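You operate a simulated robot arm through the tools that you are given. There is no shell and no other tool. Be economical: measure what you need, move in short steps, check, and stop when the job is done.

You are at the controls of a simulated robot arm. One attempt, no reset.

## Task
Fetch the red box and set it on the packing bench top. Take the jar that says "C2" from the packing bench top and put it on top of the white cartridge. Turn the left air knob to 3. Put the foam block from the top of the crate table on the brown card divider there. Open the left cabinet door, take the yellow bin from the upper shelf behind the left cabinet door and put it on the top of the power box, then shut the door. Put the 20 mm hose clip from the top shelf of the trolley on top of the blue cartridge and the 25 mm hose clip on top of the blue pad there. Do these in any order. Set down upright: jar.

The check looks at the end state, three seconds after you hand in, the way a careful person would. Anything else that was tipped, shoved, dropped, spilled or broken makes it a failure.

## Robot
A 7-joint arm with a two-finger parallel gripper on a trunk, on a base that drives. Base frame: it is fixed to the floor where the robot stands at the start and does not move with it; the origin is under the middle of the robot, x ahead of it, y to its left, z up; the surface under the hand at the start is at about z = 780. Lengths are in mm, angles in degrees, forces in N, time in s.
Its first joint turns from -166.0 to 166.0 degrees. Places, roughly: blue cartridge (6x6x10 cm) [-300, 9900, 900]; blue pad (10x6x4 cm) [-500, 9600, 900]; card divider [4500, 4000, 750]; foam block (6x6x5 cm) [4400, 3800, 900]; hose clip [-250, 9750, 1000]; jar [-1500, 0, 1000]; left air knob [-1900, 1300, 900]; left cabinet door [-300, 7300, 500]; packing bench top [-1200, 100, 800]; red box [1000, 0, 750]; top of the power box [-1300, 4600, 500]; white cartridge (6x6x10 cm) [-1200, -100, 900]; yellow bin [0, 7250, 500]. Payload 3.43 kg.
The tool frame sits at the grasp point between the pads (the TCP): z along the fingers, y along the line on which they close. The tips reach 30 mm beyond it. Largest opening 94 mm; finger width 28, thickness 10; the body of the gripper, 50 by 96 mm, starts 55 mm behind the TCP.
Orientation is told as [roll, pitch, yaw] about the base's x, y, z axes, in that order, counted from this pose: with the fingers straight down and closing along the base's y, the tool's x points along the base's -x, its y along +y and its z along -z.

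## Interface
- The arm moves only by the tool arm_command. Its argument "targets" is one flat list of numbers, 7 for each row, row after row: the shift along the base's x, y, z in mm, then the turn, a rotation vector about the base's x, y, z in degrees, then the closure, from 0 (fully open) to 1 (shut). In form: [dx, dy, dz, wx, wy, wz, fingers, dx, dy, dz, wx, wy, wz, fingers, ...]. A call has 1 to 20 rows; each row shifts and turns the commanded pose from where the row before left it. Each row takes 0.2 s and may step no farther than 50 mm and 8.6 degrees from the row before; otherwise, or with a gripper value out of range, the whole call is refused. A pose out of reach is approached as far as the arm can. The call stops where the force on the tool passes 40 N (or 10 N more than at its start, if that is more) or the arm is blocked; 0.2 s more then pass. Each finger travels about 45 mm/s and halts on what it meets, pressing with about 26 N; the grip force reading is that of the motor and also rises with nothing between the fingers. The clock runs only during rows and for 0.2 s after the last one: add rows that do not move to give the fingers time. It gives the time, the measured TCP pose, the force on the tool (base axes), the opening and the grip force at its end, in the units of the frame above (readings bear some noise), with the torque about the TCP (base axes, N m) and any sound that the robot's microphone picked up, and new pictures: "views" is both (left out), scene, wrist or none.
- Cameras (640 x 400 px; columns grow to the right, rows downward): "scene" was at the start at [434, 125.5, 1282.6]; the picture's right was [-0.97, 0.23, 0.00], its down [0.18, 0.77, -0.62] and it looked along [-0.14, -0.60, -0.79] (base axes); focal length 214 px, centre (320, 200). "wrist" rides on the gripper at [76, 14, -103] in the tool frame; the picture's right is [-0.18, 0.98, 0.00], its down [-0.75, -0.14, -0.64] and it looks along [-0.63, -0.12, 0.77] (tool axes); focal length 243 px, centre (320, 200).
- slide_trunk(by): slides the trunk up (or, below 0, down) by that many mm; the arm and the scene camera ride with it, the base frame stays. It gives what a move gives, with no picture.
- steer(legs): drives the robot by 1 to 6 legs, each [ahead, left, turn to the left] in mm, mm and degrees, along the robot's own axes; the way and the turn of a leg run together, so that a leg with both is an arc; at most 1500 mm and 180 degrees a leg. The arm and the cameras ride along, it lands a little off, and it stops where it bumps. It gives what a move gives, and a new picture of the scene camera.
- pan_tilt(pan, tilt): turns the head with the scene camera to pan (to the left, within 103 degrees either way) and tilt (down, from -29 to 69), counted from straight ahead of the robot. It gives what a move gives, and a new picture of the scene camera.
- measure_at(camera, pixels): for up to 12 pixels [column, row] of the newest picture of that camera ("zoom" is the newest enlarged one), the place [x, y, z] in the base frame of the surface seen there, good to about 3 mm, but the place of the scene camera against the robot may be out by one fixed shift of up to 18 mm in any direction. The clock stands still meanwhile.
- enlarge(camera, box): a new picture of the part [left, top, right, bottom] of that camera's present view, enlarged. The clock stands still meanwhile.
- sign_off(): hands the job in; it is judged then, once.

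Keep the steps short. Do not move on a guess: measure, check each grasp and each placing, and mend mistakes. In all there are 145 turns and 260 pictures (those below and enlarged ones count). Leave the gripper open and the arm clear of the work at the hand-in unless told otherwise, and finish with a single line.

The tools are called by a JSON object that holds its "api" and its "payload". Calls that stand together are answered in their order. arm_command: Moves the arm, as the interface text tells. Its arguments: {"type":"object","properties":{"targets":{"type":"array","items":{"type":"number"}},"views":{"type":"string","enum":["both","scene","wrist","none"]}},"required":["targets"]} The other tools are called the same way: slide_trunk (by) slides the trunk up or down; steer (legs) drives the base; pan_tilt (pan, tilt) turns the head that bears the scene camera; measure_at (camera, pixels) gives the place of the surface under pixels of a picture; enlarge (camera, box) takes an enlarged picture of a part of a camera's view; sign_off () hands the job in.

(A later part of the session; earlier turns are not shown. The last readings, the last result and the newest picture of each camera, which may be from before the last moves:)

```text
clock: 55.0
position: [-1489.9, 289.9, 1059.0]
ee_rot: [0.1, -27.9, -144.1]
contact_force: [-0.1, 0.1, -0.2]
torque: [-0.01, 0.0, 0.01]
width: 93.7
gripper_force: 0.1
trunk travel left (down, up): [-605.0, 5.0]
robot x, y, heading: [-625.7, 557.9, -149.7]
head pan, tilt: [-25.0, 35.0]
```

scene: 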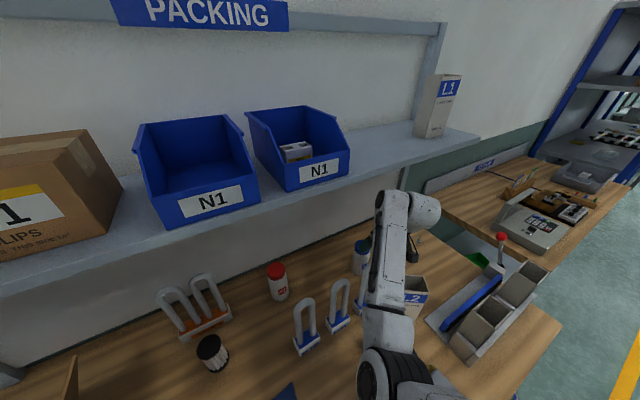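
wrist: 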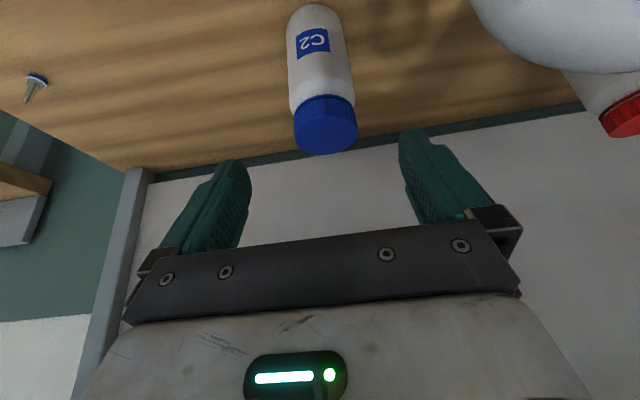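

Advance 80 mm along the tool axis in two rows, then check.

{"api": "arm_command", "payload": {"targets": [-15.2, -11, -35.3, 0, 0, 0, 0, -15.2, -11, -35.3, 0, 0, 0, 0, 0, 0, 0, 0, 0, 0, 0], "views": "both"}}

{"api": "measure_at", "payload": {"camera": "scene", "pixels": [[365, 370], [385, 340], [385, 300], [362, 385], [395, 260]]}}

```text
clock: 55.8
position: [-1520.2, 269.2, 988.4]
ee_rot: [0.0, -28.0, -144.1]
contact_force: [0.8, 0.6, 0.4]
torque: [-0.01, 0.01, -0.01]
width: 94.0
gripper_force: 0.1
trunk travel left (down, up): [-605.0, 5.0]
robot x, y, heading: [-627.9, 556.4, -149.4]
head pan, tilt: [-25.0, 35.0]
```

scene: 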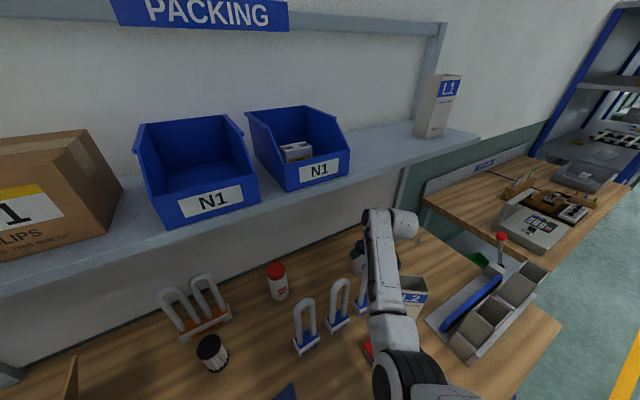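
wrist: 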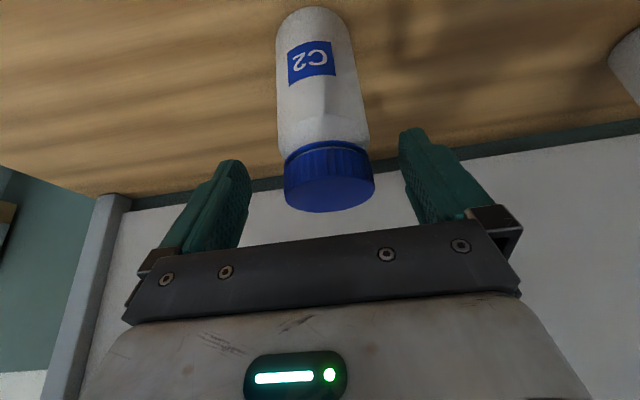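

```text
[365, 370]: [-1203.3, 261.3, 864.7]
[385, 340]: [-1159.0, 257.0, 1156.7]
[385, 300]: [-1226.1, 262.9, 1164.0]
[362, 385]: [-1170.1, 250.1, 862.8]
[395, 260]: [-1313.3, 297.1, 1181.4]
```

{"api": "enlarge", "payload": {"camera": "scene", "box": [320, 290, 480, 400]}}

{"api": "measure_at", "payload": {"camera": "scene", "pixels": [[375, 375], [380, 385], [392, 372], [392, 395], [377, 395], [410, 385]]}}

```text
3.64 times, centred on (400, 345) of scene
```

zoom: 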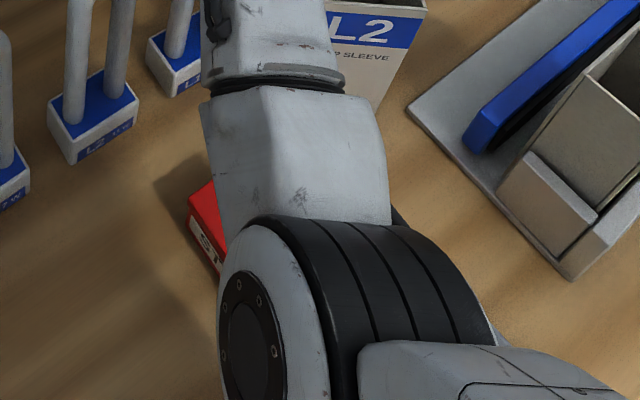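

```text
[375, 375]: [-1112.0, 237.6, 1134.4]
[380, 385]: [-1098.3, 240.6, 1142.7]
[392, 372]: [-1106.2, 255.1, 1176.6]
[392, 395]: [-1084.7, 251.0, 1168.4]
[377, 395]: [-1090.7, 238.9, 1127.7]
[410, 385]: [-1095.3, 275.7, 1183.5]
```

Elbow drum bottom ≈1090, sleeve top ≈1031: clear. Advance the last 40 mm and close.

{"api": "arm_command", "payload": {"targets": [-8, -6, -18, 0, 0, 0, 0, -7, -6, -18, 0, 0, 0, 0, 0, 0, 0, 0, 0, 0, 0, 0, 0, 0, 0, 0, 0, 1, 0, 0, 0, 0, 0, 0, 1, 0, 0, 0, 0, 0, 0, 1, 0, 0, 0, 0, 0, 0, 1], "views": "both"}}

```text
clock: 57.4
position: [-1534.1, 257.9, 951.6]
ee_rot: [0.1, -28.0, -144.1]
contact_force: [0.0, -1.1, -0.1]
torque: [-0.05, 0.03, 0.01]
width: 59.8
gripper_force: 26.1
trunk travel left (down, up): [-605.0, 5.0]
robot x, y, heading: [-623.8, 555.7, -149.8]
head pan, tilt: [-25.0, 35.0]
```

scene: 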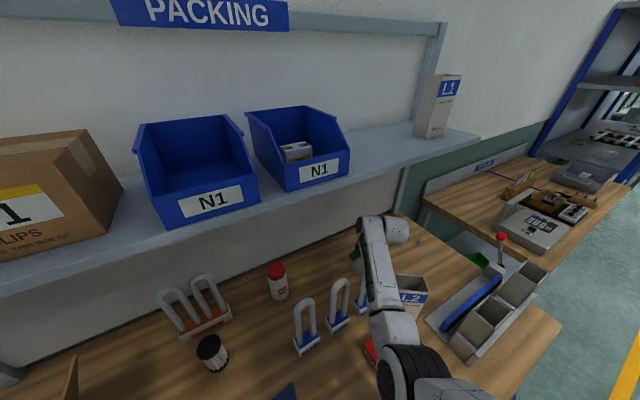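
wrist: 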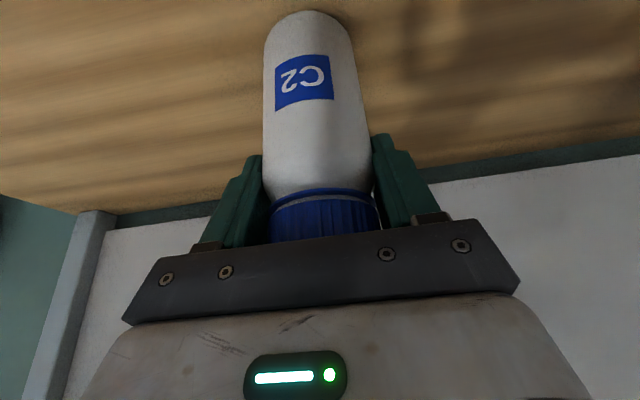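

C2 gripped (59.8 mm). Lift and pull back slightly to z≈1110, depth clear of shelf and lamps.

{"api": "arm_command", "payload": {"targets": [0, 0, 20, 0, 0, 0, 1, 10, 7.5, 34, 0, 0, 0, 1, 10, 7.5, 35, 0, 0, 0, 1, 10, 7.5, 35, 0, 0, 0, 1, 11, 7.5, 35, 0, 0, 0, 1, 0, 0, 0, 0, 0, 0, 1], "views": "wrist"}}

{"api": "pan_tilt", "payload": {"pan": 15, "tilt": 45}}

```text
clock: 58.8
position: [-1494.5, 288.3, 1110.0]
ee_rot: [0.2, -28.1, -144.1]
contact_force: [0.7, -0.1, -1.3]
torque: [0.02, 0.03, 0.03]
width: 59.6
gripper_force: 25.8
trunk travel left (down, up): [-605.0, 5.0]
robot x, y, heading: [-624.3, 559.5, -149.6]
head pan, tilt: [-25.0, 35.0]
```

wrist: 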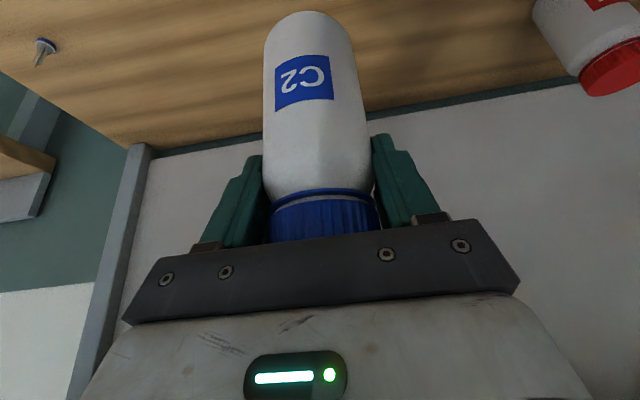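

```text
clock: 59.9
position: [-1493.9, 286.8, 1109.5]
ee_rot: [0.1, -28.0, -144.1]
contact_force: [0.5, 0.2, -1.6]
torque: [0.0, 0.0, -0.01]
width: 59.6
gripper_force: 26.4
trunk travel left (down, up): [-605.0, 5.0]
robot x, y, heading: [-623.5, 555.7, -149.2]
head pan, tilt: [15.0, 45.0]
```

scene: 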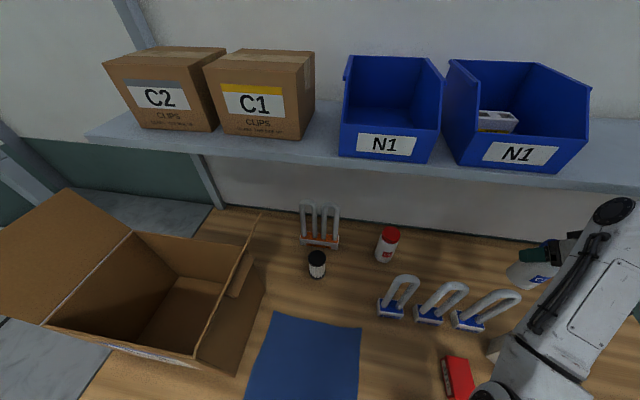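

Measure carton flaps, cartridge and lamps from here.

{"api": "measure_at", "payload": {"camera": "scene", "pixels": [[259, 220], [245, 255], [205, 335], [232, 350], [195, 365], [265, 290], [316, 257], [320, 205], [334, 210], [388, 235], [407, 278], [300, 195]]}}

{"api": "enlarge", "payload": {"camera": "scene", "box": [260, 180, 440, 300]}}

```text
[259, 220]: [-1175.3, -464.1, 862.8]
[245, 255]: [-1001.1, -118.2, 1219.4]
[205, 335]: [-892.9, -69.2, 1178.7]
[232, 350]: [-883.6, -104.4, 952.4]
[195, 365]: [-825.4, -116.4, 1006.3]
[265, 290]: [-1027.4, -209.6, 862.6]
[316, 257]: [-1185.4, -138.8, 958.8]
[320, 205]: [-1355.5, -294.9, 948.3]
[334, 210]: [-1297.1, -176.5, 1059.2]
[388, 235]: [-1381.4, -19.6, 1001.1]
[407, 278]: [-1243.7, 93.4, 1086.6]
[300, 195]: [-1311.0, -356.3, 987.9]
```

```text
3.33 times, centred on (350, 240) of scene
```

zoom: 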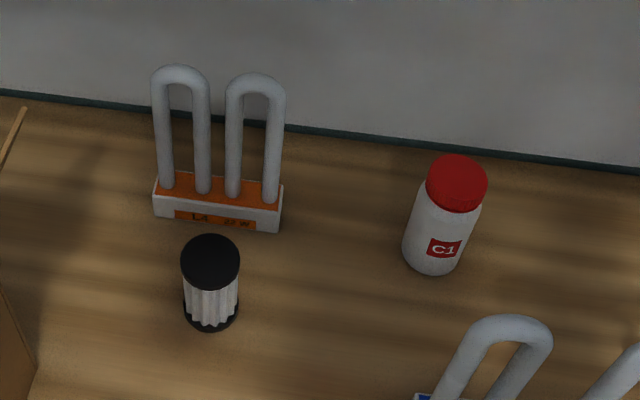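

The carton flap (t≈480, up to z 1220) would be near the elbow, so I'll first shift the jar left 210 mm, then drive the base right 200 mm, for a clear elbow.

{"api": "arm_command", "payload": {"targets": [25, -34.2, 0, 0, 0, 0, 1, 25, -34.2, 0, 0, 0, 0, 1, 25, -34.2, 0, 0, 0, 0, 1, 25, -34.2, 0, 0, 0, 0, 1, 25, -34.2, 0, 0, 0, 0, 1, 0, 0, 0, 0, 0, 0, 1], "views": "scene"}}

{"api": "steer", "payload": {"legs": [[0, -200, 0]]}}

```text
clock: 61.3
position: [-1368.5, 117.1, 1111.2]
ee_rot: [0.1, -28.0, -144.0]
contact_force: [-0.6, -0.3, -1.6]
torque: [0.03, 0.02, -0.01]
width: 59.4
gripper_force: 25.8
trunk travel left (down, up): [-605.0, 5.0]
robot x, y, heading: [-626.0, 560.2, -149.5]
head pan, tilt: [15.0, 45.0]
```

scene: 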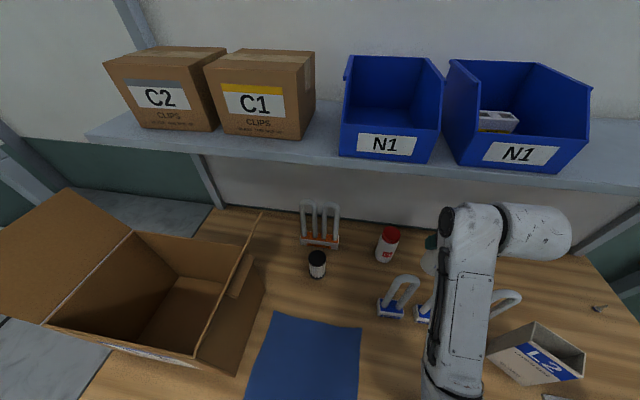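

```text
clock: 62.9
position: [-1470.4, 290.8, 1111.0]
ee_rot: [0.1, -28.0, -144.2]
contact_force: [0.2, -0.6, -1.8]
torque: [0.0, 0.01, -0.02]
width: 59.6
gripper_force: 25.8
trunk travel left (down, up): [-605.0, 5.0]
robot x, y, heading: [-725.7, 731.4, -149.5]
head pan, tilt: [15.0, 45.0]
```

scene: 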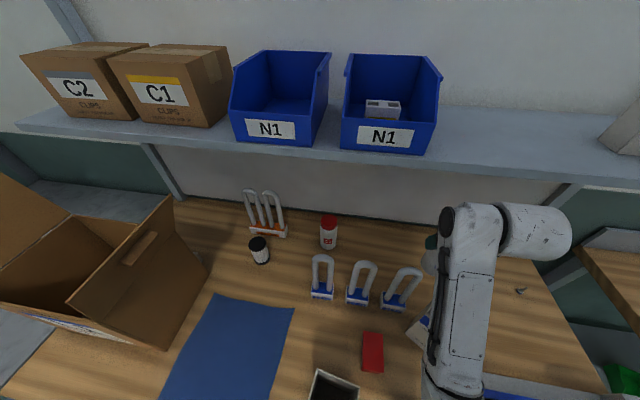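

Move the jar left along behind the lamps to t≈680, raising 20 mm.

{"api": "arm_command", "payload": {"targets": [23.6, -35, 4, 0, 0, 0, 1, 23.6, -35, 4, 0, 0, 0, 1, 23.6, -35, 4, 0, 0, 0, 1, 23.6, -35, 4, 0, 0, 0, 1, 23.6, -35, 4, 0, 0, 0, 1, 23.6, -35, 0, 0, 0, 0, 1, 23.6, -35, 0, 0, 0, 0, 1, 23.6, -35, 0, 0, 0, 0, 1, 23.6, -35, 0, 0, 0, 0, 1, 0, 0, 0, 0, 0, 0, 1], "views": "both"}}

```text
clock: 65.1
position: [-1258.1, -25.6, 1129.5]
ee_rot: [0.2, -28.0, -144.1]
contact_force: [-0.2, 0.0, -2.3]
torque: [0.01, -0.01, 0.01]
width: 59.5
gripper_force: 25.7
trunk travel left (down, up): [-605.0, 5.0]
robot x, y, heading: [-726.2, 727.4, -149.8]
head pan, tilt: [15.0, 45.0]
```

scene: 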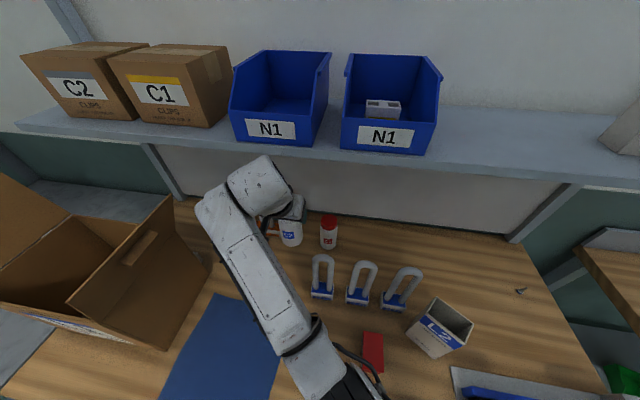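
wrist: 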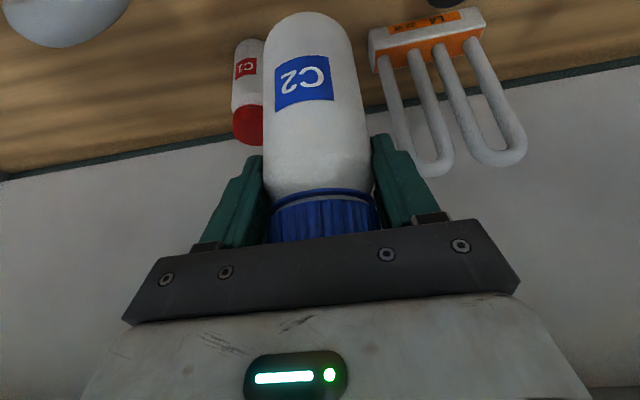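

Cartridge centre estimate (averaged wrist views) ≈ (-1191,-136), top z≈947. Move above it, and check in the scene view.

{"api": "arm_command", "payload": {"targets": [22.3, -36.7, -10, 0, 0, 0, 1, 22.3, -36.7, -10, 0, 0, 0, 1, 22.3, -36.7, -10, 0, 0, 0, 1, 0, 0, 0, 0, 0, 0, 1], "views": "both"}}

{"api": "enlarge", "payload": {"camera": "scene", "box": [190, 170, 350, 290]}}

```text
clock: 66.1
position: [-1189.7, -135.4, 1101.5]
ee_rot: [0.1, -27.9, -144.0]
contact_force: [0.2, 0.0, -1.0]
torque: [-0.01, -0.01, 0.0]
width: 59.6
gripper_force: 26.2
trunk travel left (down, up): [-605.0, 5.0]
robot x, y, heading: [-724.1, 729.9, -149.7]
head pan, tilt: [15.0, 45.0]
```

scene: 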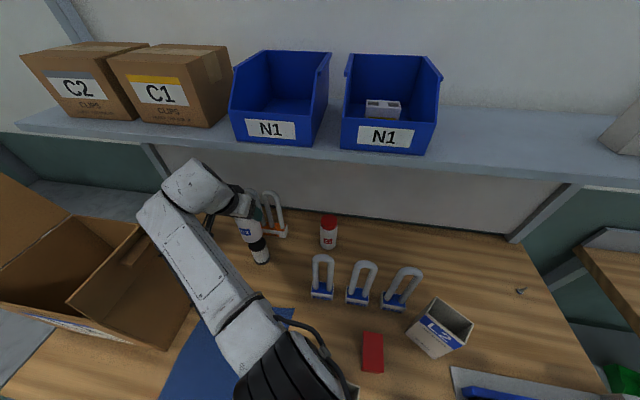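
wrist: 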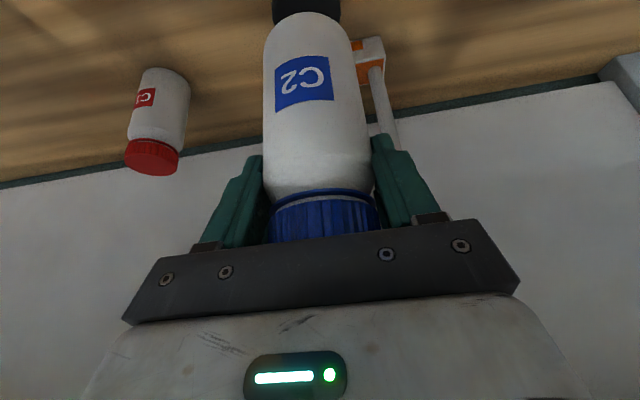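

```text
3.33 times, centred on (270, 230) of scene
```

zoom: 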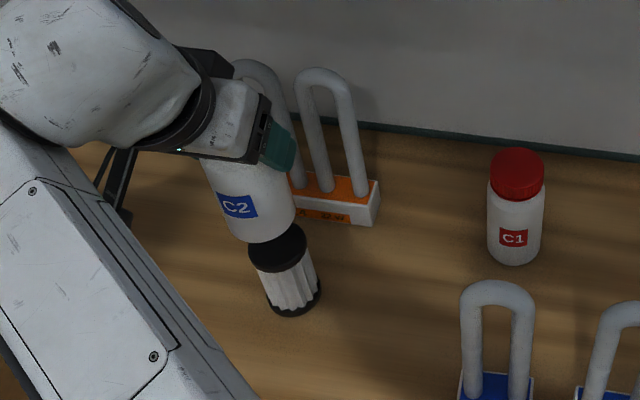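

{"api": "measure_at", "payload": {"camera": "zoom", "pixels": [[258, 225], [262, 240], [218, 215], [292, 215], [280, 250], [278, 265], [251, 252], [305, 240], [295, 300], [275, 285]]}}

{"api": "measure_at", "payload": {"camera": "wrist", "pixels": [[307, 4], [307, 12], [280, 5], [335, 5], [310, 30]]}}

```text
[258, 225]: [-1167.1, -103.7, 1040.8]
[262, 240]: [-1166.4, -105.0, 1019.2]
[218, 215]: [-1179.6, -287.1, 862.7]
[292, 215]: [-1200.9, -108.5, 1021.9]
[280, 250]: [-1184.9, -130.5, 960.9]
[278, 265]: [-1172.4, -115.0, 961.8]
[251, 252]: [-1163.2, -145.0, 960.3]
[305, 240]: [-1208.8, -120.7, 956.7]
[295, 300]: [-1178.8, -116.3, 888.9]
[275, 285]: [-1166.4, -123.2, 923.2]
```

```text
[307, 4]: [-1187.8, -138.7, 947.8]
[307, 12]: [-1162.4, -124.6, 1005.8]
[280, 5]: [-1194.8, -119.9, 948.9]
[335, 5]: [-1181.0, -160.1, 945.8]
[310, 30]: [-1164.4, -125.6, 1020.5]
```

Alignment within ~5 mm. Shift -4 in y and lower to just above the cap.

{"api": "arm_command", "payload": {"targets": [0, -4, -24, 0, 0, 0, 1, 0, 0, -24, 0, 0, 0, 1, 0, 0, -3, 0, 0, 0, 1, 0, 0, -2, 0, 0, 0, 1, 0, 0, 0, 0, 0, 0, 1], "views": "wrist"}}

{"api": "enlarge", "payload": {"camera": "scene", "box": [190, 170, 350, 290]}}

```text
clock: 67.3
position: [-1190.8, -140.2, 1047.9]
ee_rot: [0.1, -28.1, -144.1]
contact_force: [-0.1, 0.4, 5.7]
torque: [0.1, 0.01, 0.01]
width: 59.4
gripper_force: 25.2
trunk travel left (down, up): [-605.0, 5.0]
robot x, y, heading: [-727.4, 730.3, -149.4]
head pan, tilt: [15.0, 45.0]
```

wrist: 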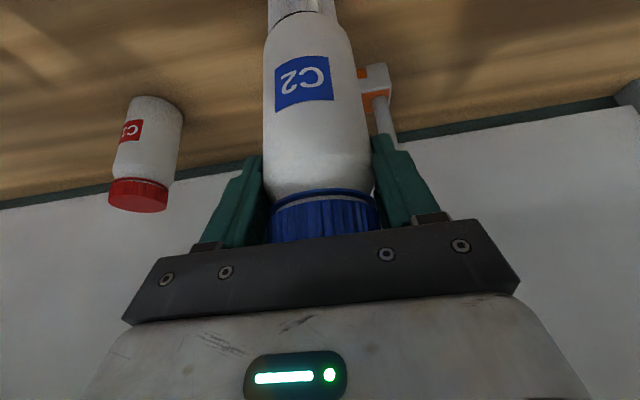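

```text
3.33 times, centred on (270, 230) of scene
```

zoom: 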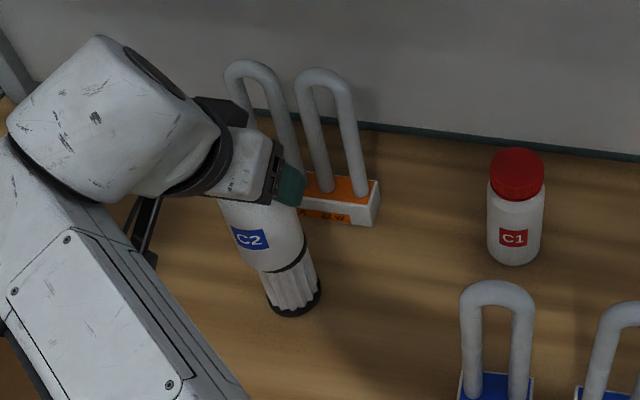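

Contact. Jar appears ~5 mm left of the cap centre in the scene; lift 3 mm, shift (-3,+3) and lower again.

{"api": "arm_command", "payload": {"targets": [0, 0, 4, 0, 0, 0, 1, -3, 3, 0, 0, 0, 0, 1, 0, 0, -3, 0, 0, 0, 1, 0, 0, -1.5, 0, 0, 0, 1, 0, 0, 0, 0, 0, 0, 1], "views": "wrist"}}

{"api": "enlarge", "payload": {"camera": "scene", "box": [230, 200, 310, 260]}}

```text
clock: 68.5
position: [-1196.2, -135.9, 1049.4]
ee_rot: [0.1, -28.0, -144.3]
contact_force: [0.2, 2.0, 10.6]
torque: [0.35, -0.05, 0.01]
width: 59.4
gripper_force: 26.3
trunk travel left (down, up): [-605.0, 5.0]
robot x, y, heading: [-727.0, 728.6, -149.5]
head pan, tilt: [15.0, 45.0]
```

wrist: 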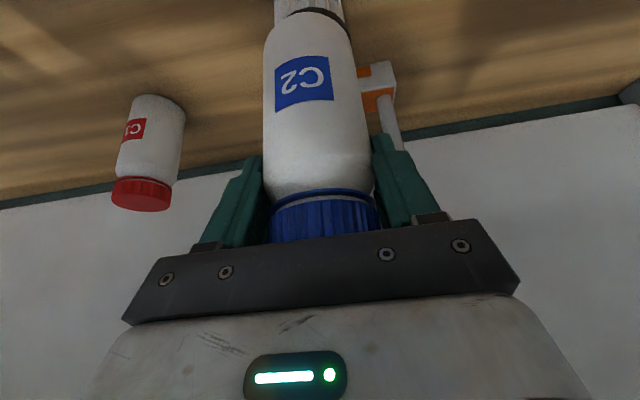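

```text
6.67 times, centred on (270, 230) of scene
```

zoom: 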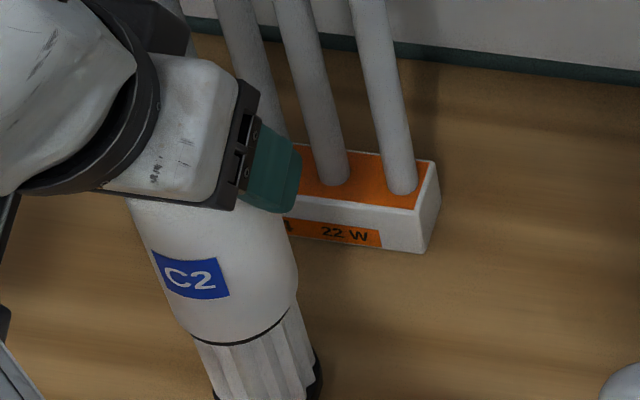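

Well aligned and in contact. Open and retreat along the tool axis.

{"api": "arm_command", "payload": {"targets": [0, 0, 0.5, 0, 0, 0, 0.3, 0, 0, 0, 0, 0, 0, 0.1, 0, 0, 0, 0, 0, 0, 0, 0, 0, 0, 0, 0, 0, 0, 7.6, 5.5, 17.6, 0, 0, 0, 0, 15.2, 11, 35.3, 0, 0, 0, 0, 15.2, 11, 35.3, 0, 0, 0, 0, 15.2, 11, 20, 0, 0, 0, 0, 0, 0, 0, 0, 0, 0, 0], "views": "both"}}

{"api": "enlarge", "payload": {"camera": "scene", "box": [190, 170, 350, 290]}}

```text
clock: 70.5
position: [-1141.9, -96.2, 1155.8]
ee_rot: [0.1, -28.1, -144.1]
contact_force: [0.7, 0.0, 0.0]
torque: [-0.02, 0.0, -0.01]
width: 93.8
gripper_force: 0.0
trunk travel left (down, up): [-605.0, 5.0]
robot x, y, heading: [-723.5, 731.3, -149.4]
head pan, tilt: [15.0, 45.0]
```

scene: 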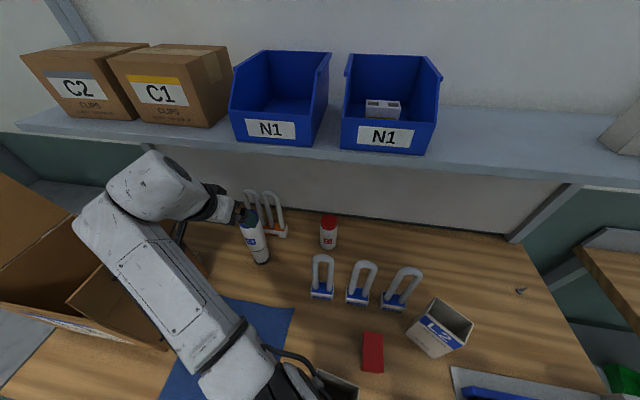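
wrist: 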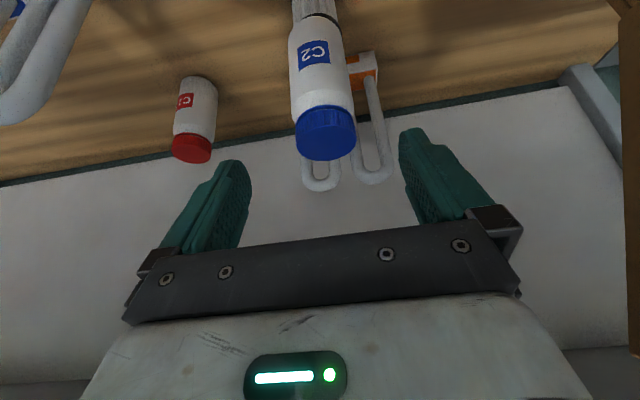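

```text
3.33 times, centred on (270, 230) of scene
```

zoom: 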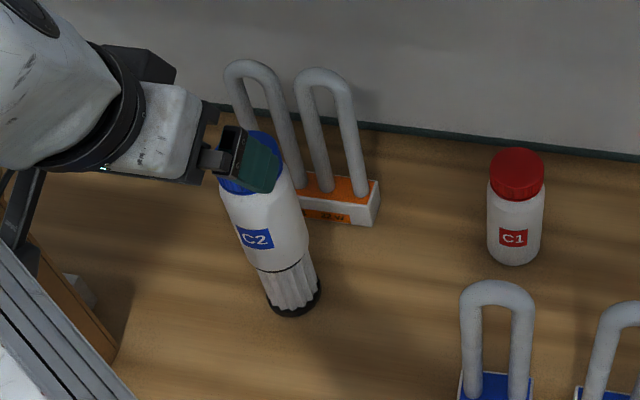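

The jar stands on the cartridge. Retreat up and back, untilt, moving right away from the carton.

{"api": "arm_command", "payload": {"targets": [16, 12, 35, 0, 0, 0, 0, 20, 15, 20, 0, 0, 0, 0, 20, 15, 0, 0, 0, 0, 0, 20, 15, 0, 0, 0, 0, 0, -26, 36, 0, 4.1, -5.66, 0, 0, -26, 36, 0, 4.1, -5.66, 0, 0, -26, 36, 0, 4.1, -5.66, 0, 0, -26, 36, 0, 4.1, -5.66, 0, 0, -26, 36, 0, 0, 0, 0, 0, -26, 36, 0, 0, 0, 0, 0, -26, 36, 0, 0, 0, 0, 0, -26, 36, 0, 0, 0, 0, 0, 0, 0, 0, 0, 0, 0, 0], "views": "scene"}}

{"api": "pan_tilt", "payload": {"pan": -60, "tilt": 30}}

```text
clock: 73.3
position: [-1274.0, 247.0, 1210.0]
ee_rot: [0.2, -0.1, -144.1]
contact_force: [-0.2, -0.7, -0.3]
torque: [0.0, -0.04, -0.01]
width: 93.9
gripper_force: 0.1
trunk travel left (down, up): [-605.0, 5.0]
robot x, y, heading: [-726.7, 729.9, -149.4]
head pan, tilt: [15.0, 45.0]
```

scene: 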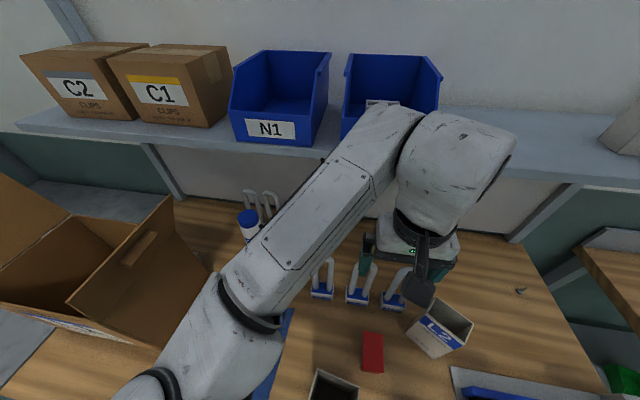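

```text
clock: 74.8
position: [-1273.1, 246.3, 1209.6]
ee_rot: [0.0, 0.0, -144.1]
contact_force: [0.0, 1.1, 0.0]
torque: [-0.01, 0.04, 0.01]
width: 93.8
gripper_force: 0.0
trunk travel left (down, up): [-605.0, 5.0]
robot x, y, heading: [-726.1, 728.8, -149.6]
head pan, tilt: [-60.0, 30.0]
```

scene: 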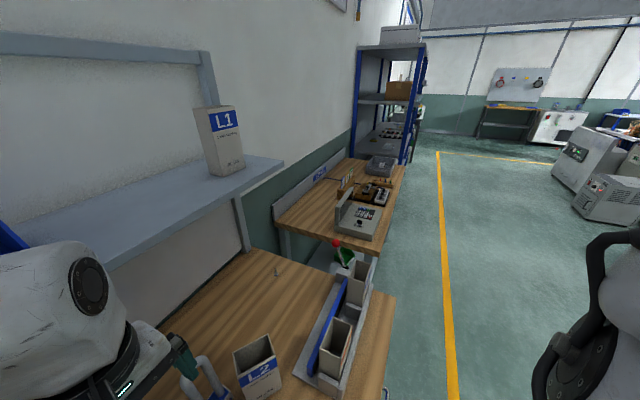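

{"api": "enlarge", "payload": {"camera": "scene", "box": [260, 120, 440, 260]}}

{"api": "measure_at", "payload": {"camera": "scene", "pixels": [[320, 175], [360, 218], [375, 190], [295, 230], [405, 165], [385, 245], [375, 235], [280, 205], [395, 300], [345, 385], [383, 165], [337, 243]]}}

```text
2.86 times, centred on (350, 190) of scene
```

zoom: 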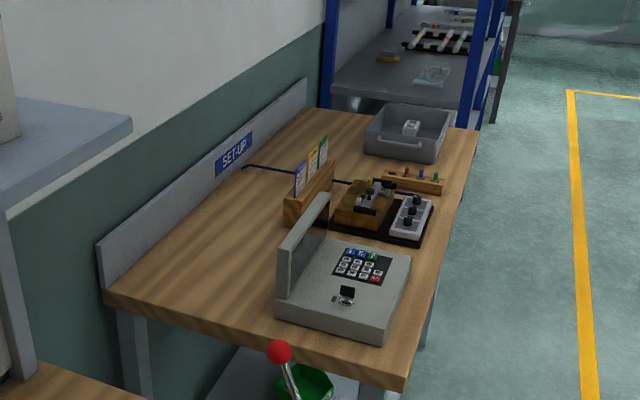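

```text
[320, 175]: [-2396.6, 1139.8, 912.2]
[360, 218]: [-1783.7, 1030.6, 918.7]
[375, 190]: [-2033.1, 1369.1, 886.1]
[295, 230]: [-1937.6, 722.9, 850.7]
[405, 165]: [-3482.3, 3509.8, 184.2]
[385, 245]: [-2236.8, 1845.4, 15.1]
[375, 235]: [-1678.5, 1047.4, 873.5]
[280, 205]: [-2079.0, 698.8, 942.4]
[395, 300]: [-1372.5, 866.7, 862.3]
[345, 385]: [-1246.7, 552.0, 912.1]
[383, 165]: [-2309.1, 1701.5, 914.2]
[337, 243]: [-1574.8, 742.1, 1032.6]
```

Next: the set-up table with the black-knob manifold near (-2030,1370). Retract the arm, then drive right along the benches.

{"api": "arm_command", "payload": {"targets": [40, 29, 0, 0, 0, 0, 0, 40, 29, 0, 0, 0, 0, 0, 40, 29, 0, 0, 0, 0, 0, 0, 0, 0, 0, 0, 0, 0], "views": "none"}}

{"api": "steer", "payload": {"legs": [[0, -1200, 5]]}}

{"api": "pan_tilt", "payload": {"pan": -15, "tilt": 45}}

```text
clock: 75.8
position: [-1151.2, 335.8, 1208.8]
ee_rot: [0.1, 0.0, -144.1]
contact_force: [0.8, 1.3, 1.6]
torque: [0.01, -0.03, -0.03]
width: 94.2
gripper_force: 0.1
trunk travel left (down, up): [-605.0, 5.0]
robot x, y, heading: [-724.8, 731.2, -149.5]
head pan, tilt: [-60.0, 30.0]
```

```text
clock: 81.8
position: [-1765.7, 1298.1, 1210.6]
ee_rot: [-0.1, 0.0, -138.7]
contact_force: [-0.6, 0.3, -0.4]
torque: [0.01, -0.03, 0.0]
width: 93.9
gripper_force: 0.1
trunk travel left (down, up): [-605.0, 5.0]
robot x, y, heading: [-1381.0, 1732.3, -144.2]
head pan, tilt: [-60.0, 30.0]
```

scene: 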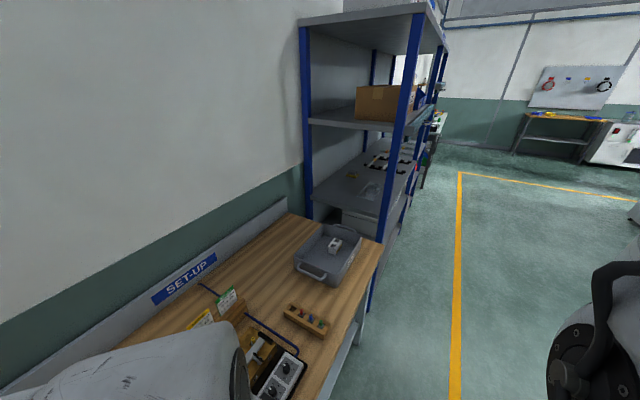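

```text
clock: 83.0
position: [-1765.5, 1298.3, 1210.1]
ee_rot: [0.0, 0.0, -138.6]
contact_force: [-0.7, -0.8, 0.2]
torque: [0.0, 0.0, 0.03]
width: 93.9
gripper_force: 0.1
trunk travel left (down, up): [-605.0, 5.0]
robot x, y, heading: [-1380.1, 1730.8, -144.3]
head pan, tilt: [-15.0, 45.0]
```

scene: 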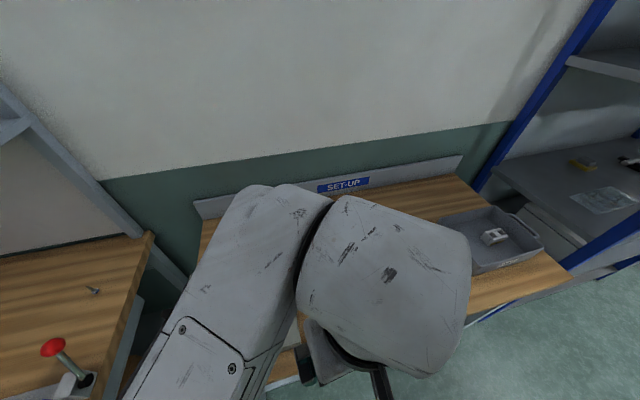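

{"api": "arm_command", "payload": {"targets": [0, 0, 0, 0, 0, 0, 0], "views": "wrist"}}

```text
clock: 83.3
position: [-1765.6, 1299.0, 1209.1]
ee_rot: [0.0, 0.0, -138.7]
contact_force: [0.9, -0.5, -0.1]
torque: [0.02, -0.01, -0.05]
width: 94.1
gripper_force: 0.2
trunk travel left (down, up): [-605.0, 5.0]
robot x, y, heading: [-1376.8, 1731.9, -144.0]
head pan, tilt: [-15.0, 45.0]
```

wrist: 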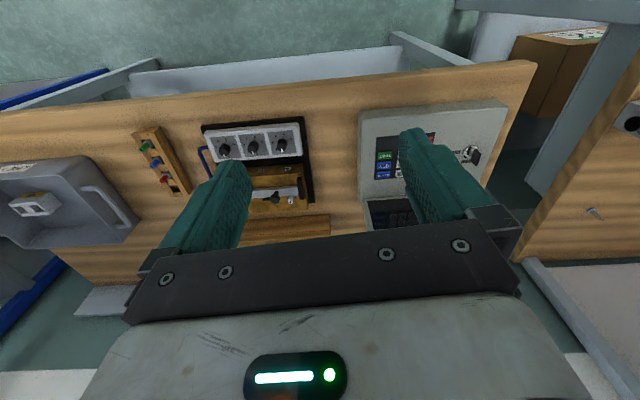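

{"api": "enlarge", "payload": {"camera": "wrist", "box": [190, 110, 320, 190]}}

{"api": "measure_at", "payload": {"camera": "wrist", "pixels": [[281, 146], [252, 147], [224, 150], [240, 130], [265, 128], [268, 110], [330, 130]]}}

```text
4.92 times, centred on (255, 150) of wrist
```

zoom: 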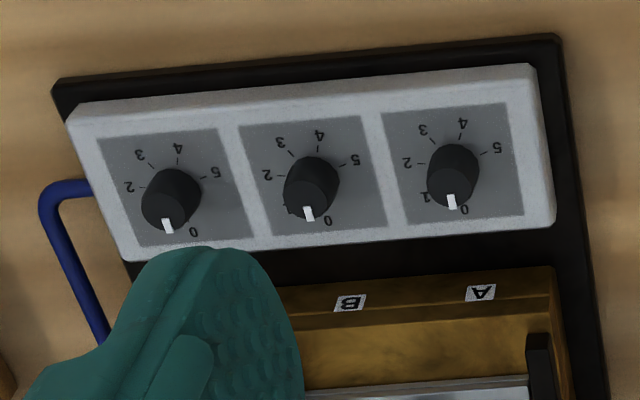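

```text
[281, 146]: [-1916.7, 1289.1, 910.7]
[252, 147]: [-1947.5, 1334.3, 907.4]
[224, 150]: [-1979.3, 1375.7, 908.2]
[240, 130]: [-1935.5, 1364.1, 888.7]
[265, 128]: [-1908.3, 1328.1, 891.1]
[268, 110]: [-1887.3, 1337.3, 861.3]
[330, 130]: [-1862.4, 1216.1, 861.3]
```

Operator's left knob is the image-right one (digits are upside down here), at about (-1917,1289,911). Move closer for a better look.

{"api": "arm_command", "payload": {"targets": [-17, 15, -35, 0, 0, 0, 0.5, -17, 15, -35, 0, 0, 0, 0.5, -17, 15, -35, 0, 0, 0, 0.5, -17, 15, -35, 0, 0, 0, 0.5, 0, 0, 0, 0, 0, 0, 0.5], "views": "wrist"}}

```text
clock: 84.5
position: [-1834.6, 1358.7, 1070.8]
ee_rot: [0.1, 0.0, -138.7]
contact_force: [-0.1, -0.2, 0.4]
torque: [0.03, -0.02, -0.01]
width: 47.0
gripper_force: 0.0
trunk travel left (down, up): [-605.0, 5.0]
robot x, y, heading: [-1379.3, 1729.4, -144.3]
head pan, tilt: [-15.0, 45.0]
```

wrist: 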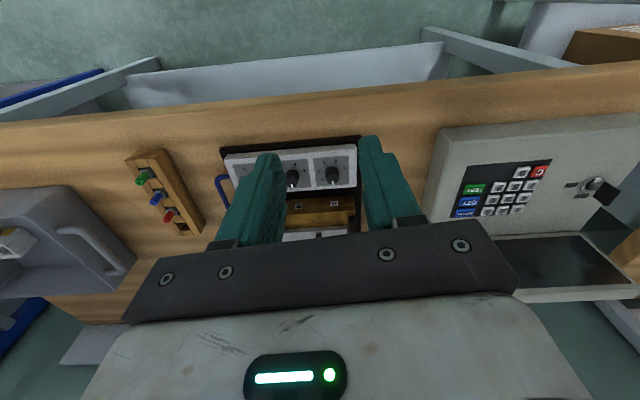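

{"api": "enlarge", "payload": {"camera": "wrist", "box": [290, 140, 380, 210]}}

```text
5.71 times, centred on (335, 175) of wrist
```

zoom: 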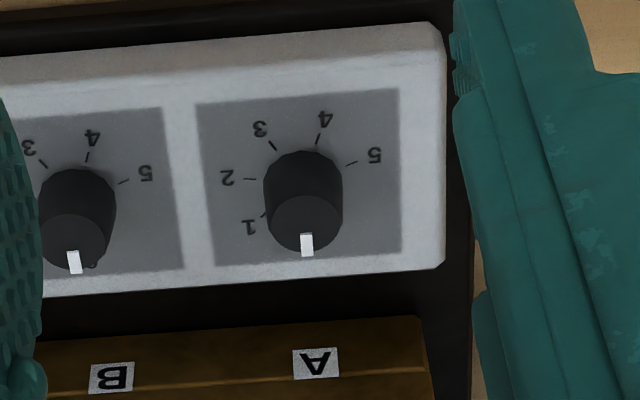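

Measure tick marks and the pointer.

{"api": "measure_at", "payload": {"camera": "zoom", "pixels": [[352, 163], [318, 138], [273, 145], [249, 179], [264, 214], [306, 244], [306, 212], [280, 212], [333, 210], [303, 160], [200, 100], [405, 250]]}}

{"api": "measure_at", "payload": {"camera": "zoom", "pixels": [[315, 362], [315, 330], [306, 225], [306, 236], [306, 200], [306, 195], [290, 225], [325, 225], [213, 268], [437, 262], [350, 345]]}}

```text
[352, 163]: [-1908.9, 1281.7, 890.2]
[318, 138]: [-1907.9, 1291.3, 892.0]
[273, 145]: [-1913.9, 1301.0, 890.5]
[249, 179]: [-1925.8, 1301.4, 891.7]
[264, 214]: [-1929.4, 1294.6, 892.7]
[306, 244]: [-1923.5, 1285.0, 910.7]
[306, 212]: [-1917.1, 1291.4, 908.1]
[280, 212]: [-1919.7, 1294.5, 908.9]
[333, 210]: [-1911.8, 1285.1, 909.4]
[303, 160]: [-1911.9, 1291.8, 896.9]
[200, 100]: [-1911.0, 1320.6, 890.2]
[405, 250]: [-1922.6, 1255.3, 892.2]
```

```text
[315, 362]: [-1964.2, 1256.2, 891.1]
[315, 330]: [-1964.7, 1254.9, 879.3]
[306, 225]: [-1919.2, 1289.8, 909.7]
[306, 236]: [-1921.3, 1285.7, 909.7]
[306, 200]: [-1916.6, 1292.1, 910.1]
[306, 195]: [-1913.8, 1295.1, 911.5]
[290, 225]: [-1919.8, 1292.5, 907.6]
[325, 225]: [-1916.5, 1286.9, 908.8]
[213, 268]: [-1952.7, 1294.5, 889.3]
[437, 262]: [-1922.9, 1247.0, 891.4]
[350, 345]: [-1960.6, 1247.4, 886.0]
```

Ticks fit a circle centred (-1918.5,1290): tick 3 at ≈64°, pointer now ≈ 216-220° (0). It needs ≈ -152° about z. I'll do two strokes. Move above the knob with the tool turned +40°.

{"api": "arm_command", "payload": {"targets": [-16.8, -13.8, -18, 0, 0, 8, 0.5, -16.8, -13.8, -18, 0, 0, 8, 0.5, -16.8, -13.8, -18, 0, 0, 8, 0.5, -16.8, -13.8, -18, 0, 0, 8, 0.5, -16.7, -13.5, -18, 0, 0, 8, 0.5, 0, 0, 0, 0, 0, 0, 0.5], "views": "both"}}

```text
clock: 86.0
position: [-1918.4, 1289.8, 979.2]
ee_rot: [0.0, 0.0, -98.6]
contact_force: [0.7, 0.9, -0.2]
torque: [0.02, 0.0, 0.04]
width: 47.3
gripper_force: 0.1
trunk travel left (down, up): [-605.0, 5.0]
robot x, y, heading: [-1383.0, 1731.0, -144.2]
head pan, tilt: [-15.0, 45.0]
```

scene: 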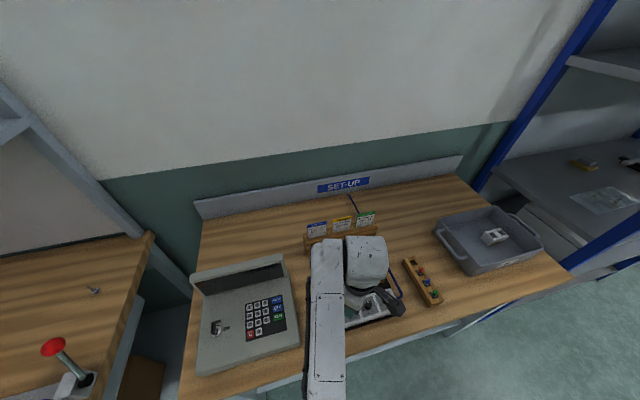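
wrist: 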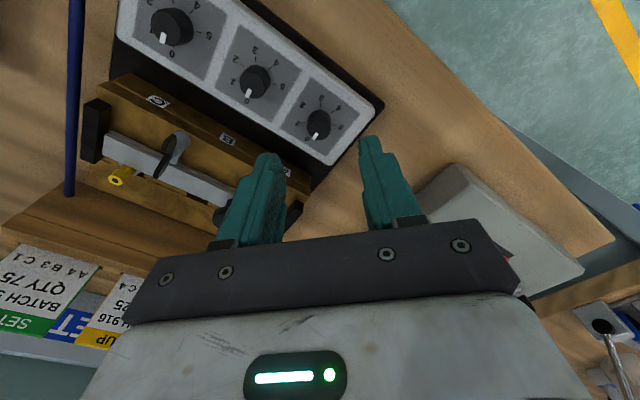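

{"api": "enlarge", "payload": {"camera": "wrist", "box": [260, 80, 380, 160]}}

{"api": "measure_at", "payload": {"camera": "wrist", "pixels": [[265, 165], [250, 190], [285, 175], [225, 215], [290, 210], [175, 145], [440, 200], [450, 165], [318, 124]]}}

```text
5.00 times, centred on (320, 120) of wrist
```

zoom: 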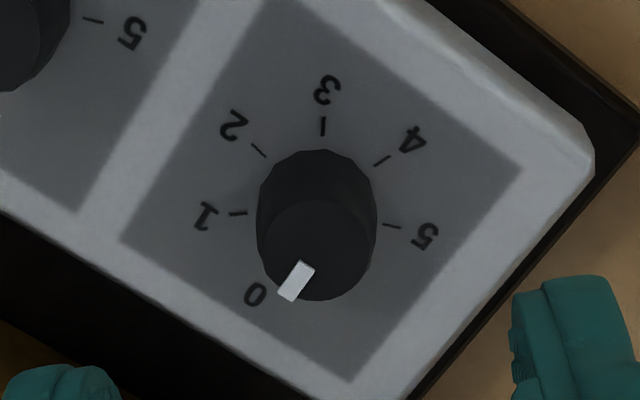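

```text
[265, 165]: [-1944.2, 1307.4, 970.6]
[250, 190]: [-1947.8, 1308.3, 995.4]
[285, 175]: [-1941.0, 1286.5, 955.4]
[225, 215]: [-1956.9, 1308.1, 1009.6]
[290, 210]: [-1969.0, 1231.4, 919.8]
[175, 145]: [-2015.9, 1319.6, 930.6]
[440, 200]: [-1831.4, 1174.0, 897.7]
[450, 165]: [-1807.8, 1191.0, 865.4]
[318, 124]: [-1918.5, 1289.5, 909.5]
```

Pointer is at 0, dial steps ≈50°, so 0→3 = -150°. Descend to z≈926, close, and turn -75°.

{"api": "arm_command", "payload": {"targets": [0, 0, -27, 0, 0, 0, 0.5, 0, 0, -26, 0, 0, 0, 0.5, 0, 0, 0, 0, 0, 0, 0.5, 0, 0, 0, 0, 0, 0, 1, 0, 0, 0, 0, 0, 0, 1, 0, 0, 0, 0, 0, 0, 1], "views": "wrist"}}

```text
clock: 87.3
position: [-1917.9, 1291.6, 927.3]
ee_rot: [-0.1, 0.0, -98.8]
contact_force: [-10.4, 1.3, -2.1]
torque: [-0.3, 0.42, -0.02]
width: 18.1
gripper_force: 37.6
trunk travel left (down, up): [-605.0, 5.0]
robot x, y, heading: [-1377.9, 1728.3, -144.4]
head pan, tilt: [-15.0, 45.0]
```

wrist: 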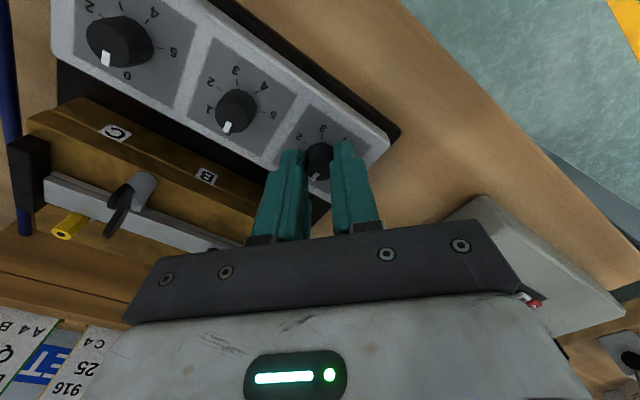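

Gripped at 18 mm with a 10 N side load; ease by -1.5 mm in x, then rotate -75°.

{"api": "arm_command", "payload": {"targets": [-1.5, 0, 0, 0, 0, 0, 1, 0, 0, 0, 0, 0, -7.5, 1, 0, 0, 0, 0, 0, -7.5, 1, 0, 0, 0, 0, 0, -7.5, 1, 0, 0, 0, 0, 0, -7.5, 1, 0, 0, 0, 0, 0, -7.5, 1, 0, 0, 0, 0, 0, -7.5, 1, 0, 0, 0, 0, 0, -7.5, 1, 0, 0, 0, 0, 0, -7.5, 1, 0, 0, 0, 0, 0, -7.5, 1, 0, 0, 0, 0, 0, -7.5, 1, 0, 0, 0, 0, 0, 0, 1], "views": "wrist"}}

```text
clock: 90.0
position: [-1917.2, 1290.7, 927.4]
ee_rot: [0.0, 0.4, -173.8]
contact_force: [22.8, 18.3, -6.0]
torque: [0.58, -1.09, 0.0]
width: 17.9
gripper_force: 44.3
trunk travel left (down, up): [-605.0, 5.0]
robot x, y, heading: [-1382.6, 1729.5, -144.2]
head pan, tilt: [-15.0, 45.0]
```

wrist: 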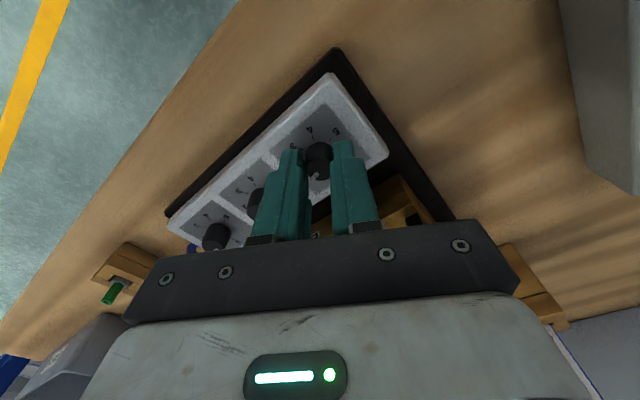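

Turned. Open, go up 30 mm and check the pointer.

{"api": "arm_command", "payload": {"targets": [0, 0, 0, 0, 0, 0, 0.5, 0, 0, 0, 0, 0, 0, 0.5, 0, 0, 20, 0, 0, 0, 0.5, 0, 0, 30, 0, 0, 0, 0.5, 0, 0, 0, 0, 0, 0, 0.5], "views": "wrist"}}

{"api": "enlarge", "payload": {"camera": "wrist", "box": [260, 80, 380, 160]}}

```text
clock: 91.2
position: [-1919.1, 1289.6, 978.4]
ee_rot: [0.2, 0.0, -173.7]
contact_force: [0.5, -0.5, 0.1]
torque: [0.01, -0.04, -0.01]
width: 47.2
gripper_force: 0.0
trunk travel left (down, up): [-605.0, 5.0]
robot x, y, heading: [-1378.3, 1734.7, -144.0]
head pan, tilt: [-15.0, 45.0]
```

wrist: 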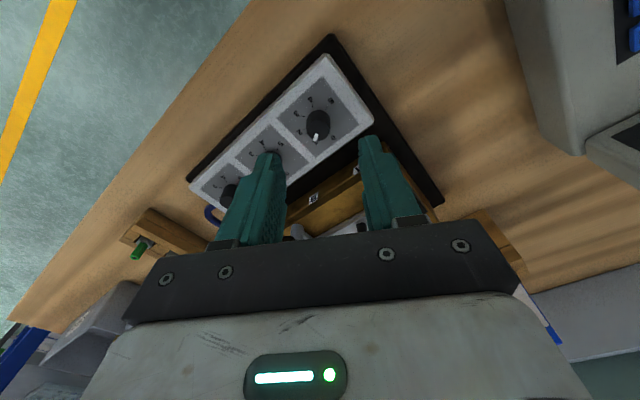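

```text
5.00 times, centred on (320, 120) of wrist
```

zoom: 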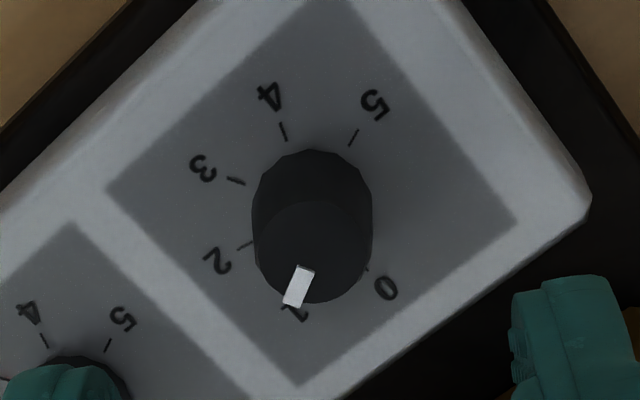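

{"api": "measure_at", "payload": {"camera": "zoom", "pixels": [[291, 300], [306, 272], [312, 248], [237, 181], [285, 131], [352, 138], [246, 244], [368, 269]]}}

```text
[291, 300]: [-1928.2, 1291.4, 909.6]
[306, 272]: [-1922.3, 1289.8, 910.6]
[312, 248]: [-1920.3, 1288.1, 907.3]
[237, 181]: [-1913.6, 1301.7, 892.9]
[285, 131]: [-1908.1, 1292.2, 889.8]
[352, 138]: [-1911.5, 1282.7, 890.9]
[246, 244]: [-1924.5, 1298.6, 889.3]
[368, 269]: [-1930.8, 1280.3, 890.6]
```

Pointer is now at ~170°, i.e. "1" (a detent or slip). Remaining to tick 3 (~64°): ≈ -105°. Rotate the tool back +86°, descend again.

{"api": "arm_command", "payload": {"targets": [0, 0, 0, 0, 0, 7.8, 0.5, 0, 0, 0, 0, 0, 7.8, 0.5, 0, 0, 0, 0, 0, 7.8, 0.5, 0, 0, 0, 0, 0, 7.8, 0.5, 0, 0, 0, 0, 0, 7.8, 0.5, 0, 0, 0, 0, 0, 7.8, 0.5, 0, 0, 0, 0, 0, 7.8, 0.5, 0, 0, 0, 0, 0, 7.8, 0.5, 0, 0, 0, 0, 0, 7.8, 0.5, 0, 0, 0, 0, 0, 7.8, 0.5, 0, 0, 0, 0, 0, 7.8, 0.5, 0, 0, -27, 0, 0, 0, 0.5, 0, 0, -26, 0, 0, 0, 0.5, 0, 0, 0, 0, 0, 0, 0.5, 0, 0, 0, 0, 0, 0, 1, 0, 0, 0, 0, 0, 0, 1, 0, 0, 0, 0, 0, 0, 1], "views": "wrist"}}

```text
clock: 94.8
position: [-1918.1, 1289.0, 923.5]
ee_rot: [0.2, 0.0, -87.8]
contact_force: [11.3, 0.7, -2.9]
torque: [0.02, -0.38, -0.01]
width: 18.2
gripper_force: 38.0
trunk travel left (down, up): [-605.0, 5.0]
robot x, y, heading: [-1380.9, 1732.6, -144.0]
head pan, tilt: [-15.0, 45.0]
```

wrist: 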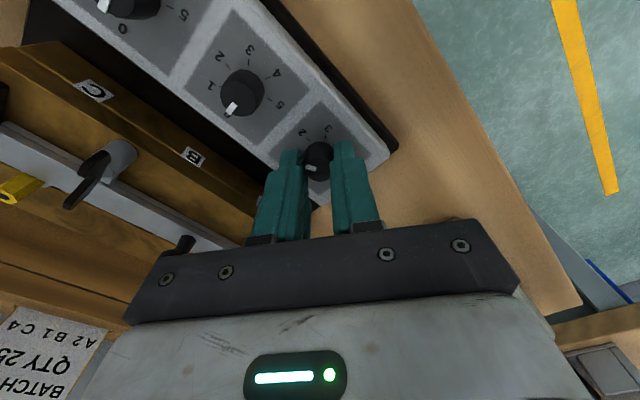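

Rotate -105°.

{"api": "arm_command", "payload": {"targets": [0.8, 0, 1, 0, 0, 0, 1, 0, 0, 0, 0, 0, -8.1, 1, 0, 0, 0, 0, 0, -8.1, 1, 0, 0, 0, 0, 0, -8.1, 1, 0, 0, 0, 0, 0, -8.1, 1, 0, 0, 0, 0, 0, -8.1, 1, 0, 0, 0, 0, 0, -8.1, 1, 0, 0, 0, 0, 0, -8.1, 1, 0, 0, 0, 0, 0, -8.1, 1, 0, 0, 0, 0, 0, -8.1, 1, 0, 0, 0, 0, 0, -8.1, 1, 0, 0, 0, 0, 0, -8.1, 1, 0, 0, 0, 0, 0, -8.1, 1, 0, 0, 0, 0, 0, -8.1, 1, 0, 0, 0, 0, 0, 0, 1], "views": "wrist"}}

```text
clock: 98.0
position: [-1919.3, 1289.6, 925.2]
ee_rot: [0.0, -0.1, 166.7]
contact_force: [-1.8, 9.9, -32.2]
torque: [0.24, -0.06, 0.0]
width: 17.9
gripper_force: 44.9
trunk travel left (down, up): [-605.0, 5.0]
robot x, y, heading: [-1381.2, 1731.0, -144.3]
head pan, tilt: [-15.0, 45.0]
```

wrist: 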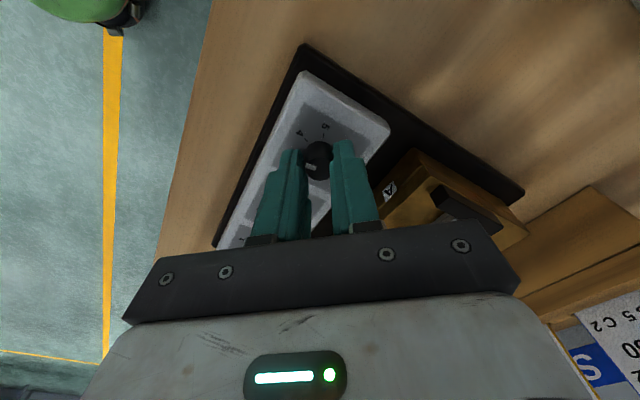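

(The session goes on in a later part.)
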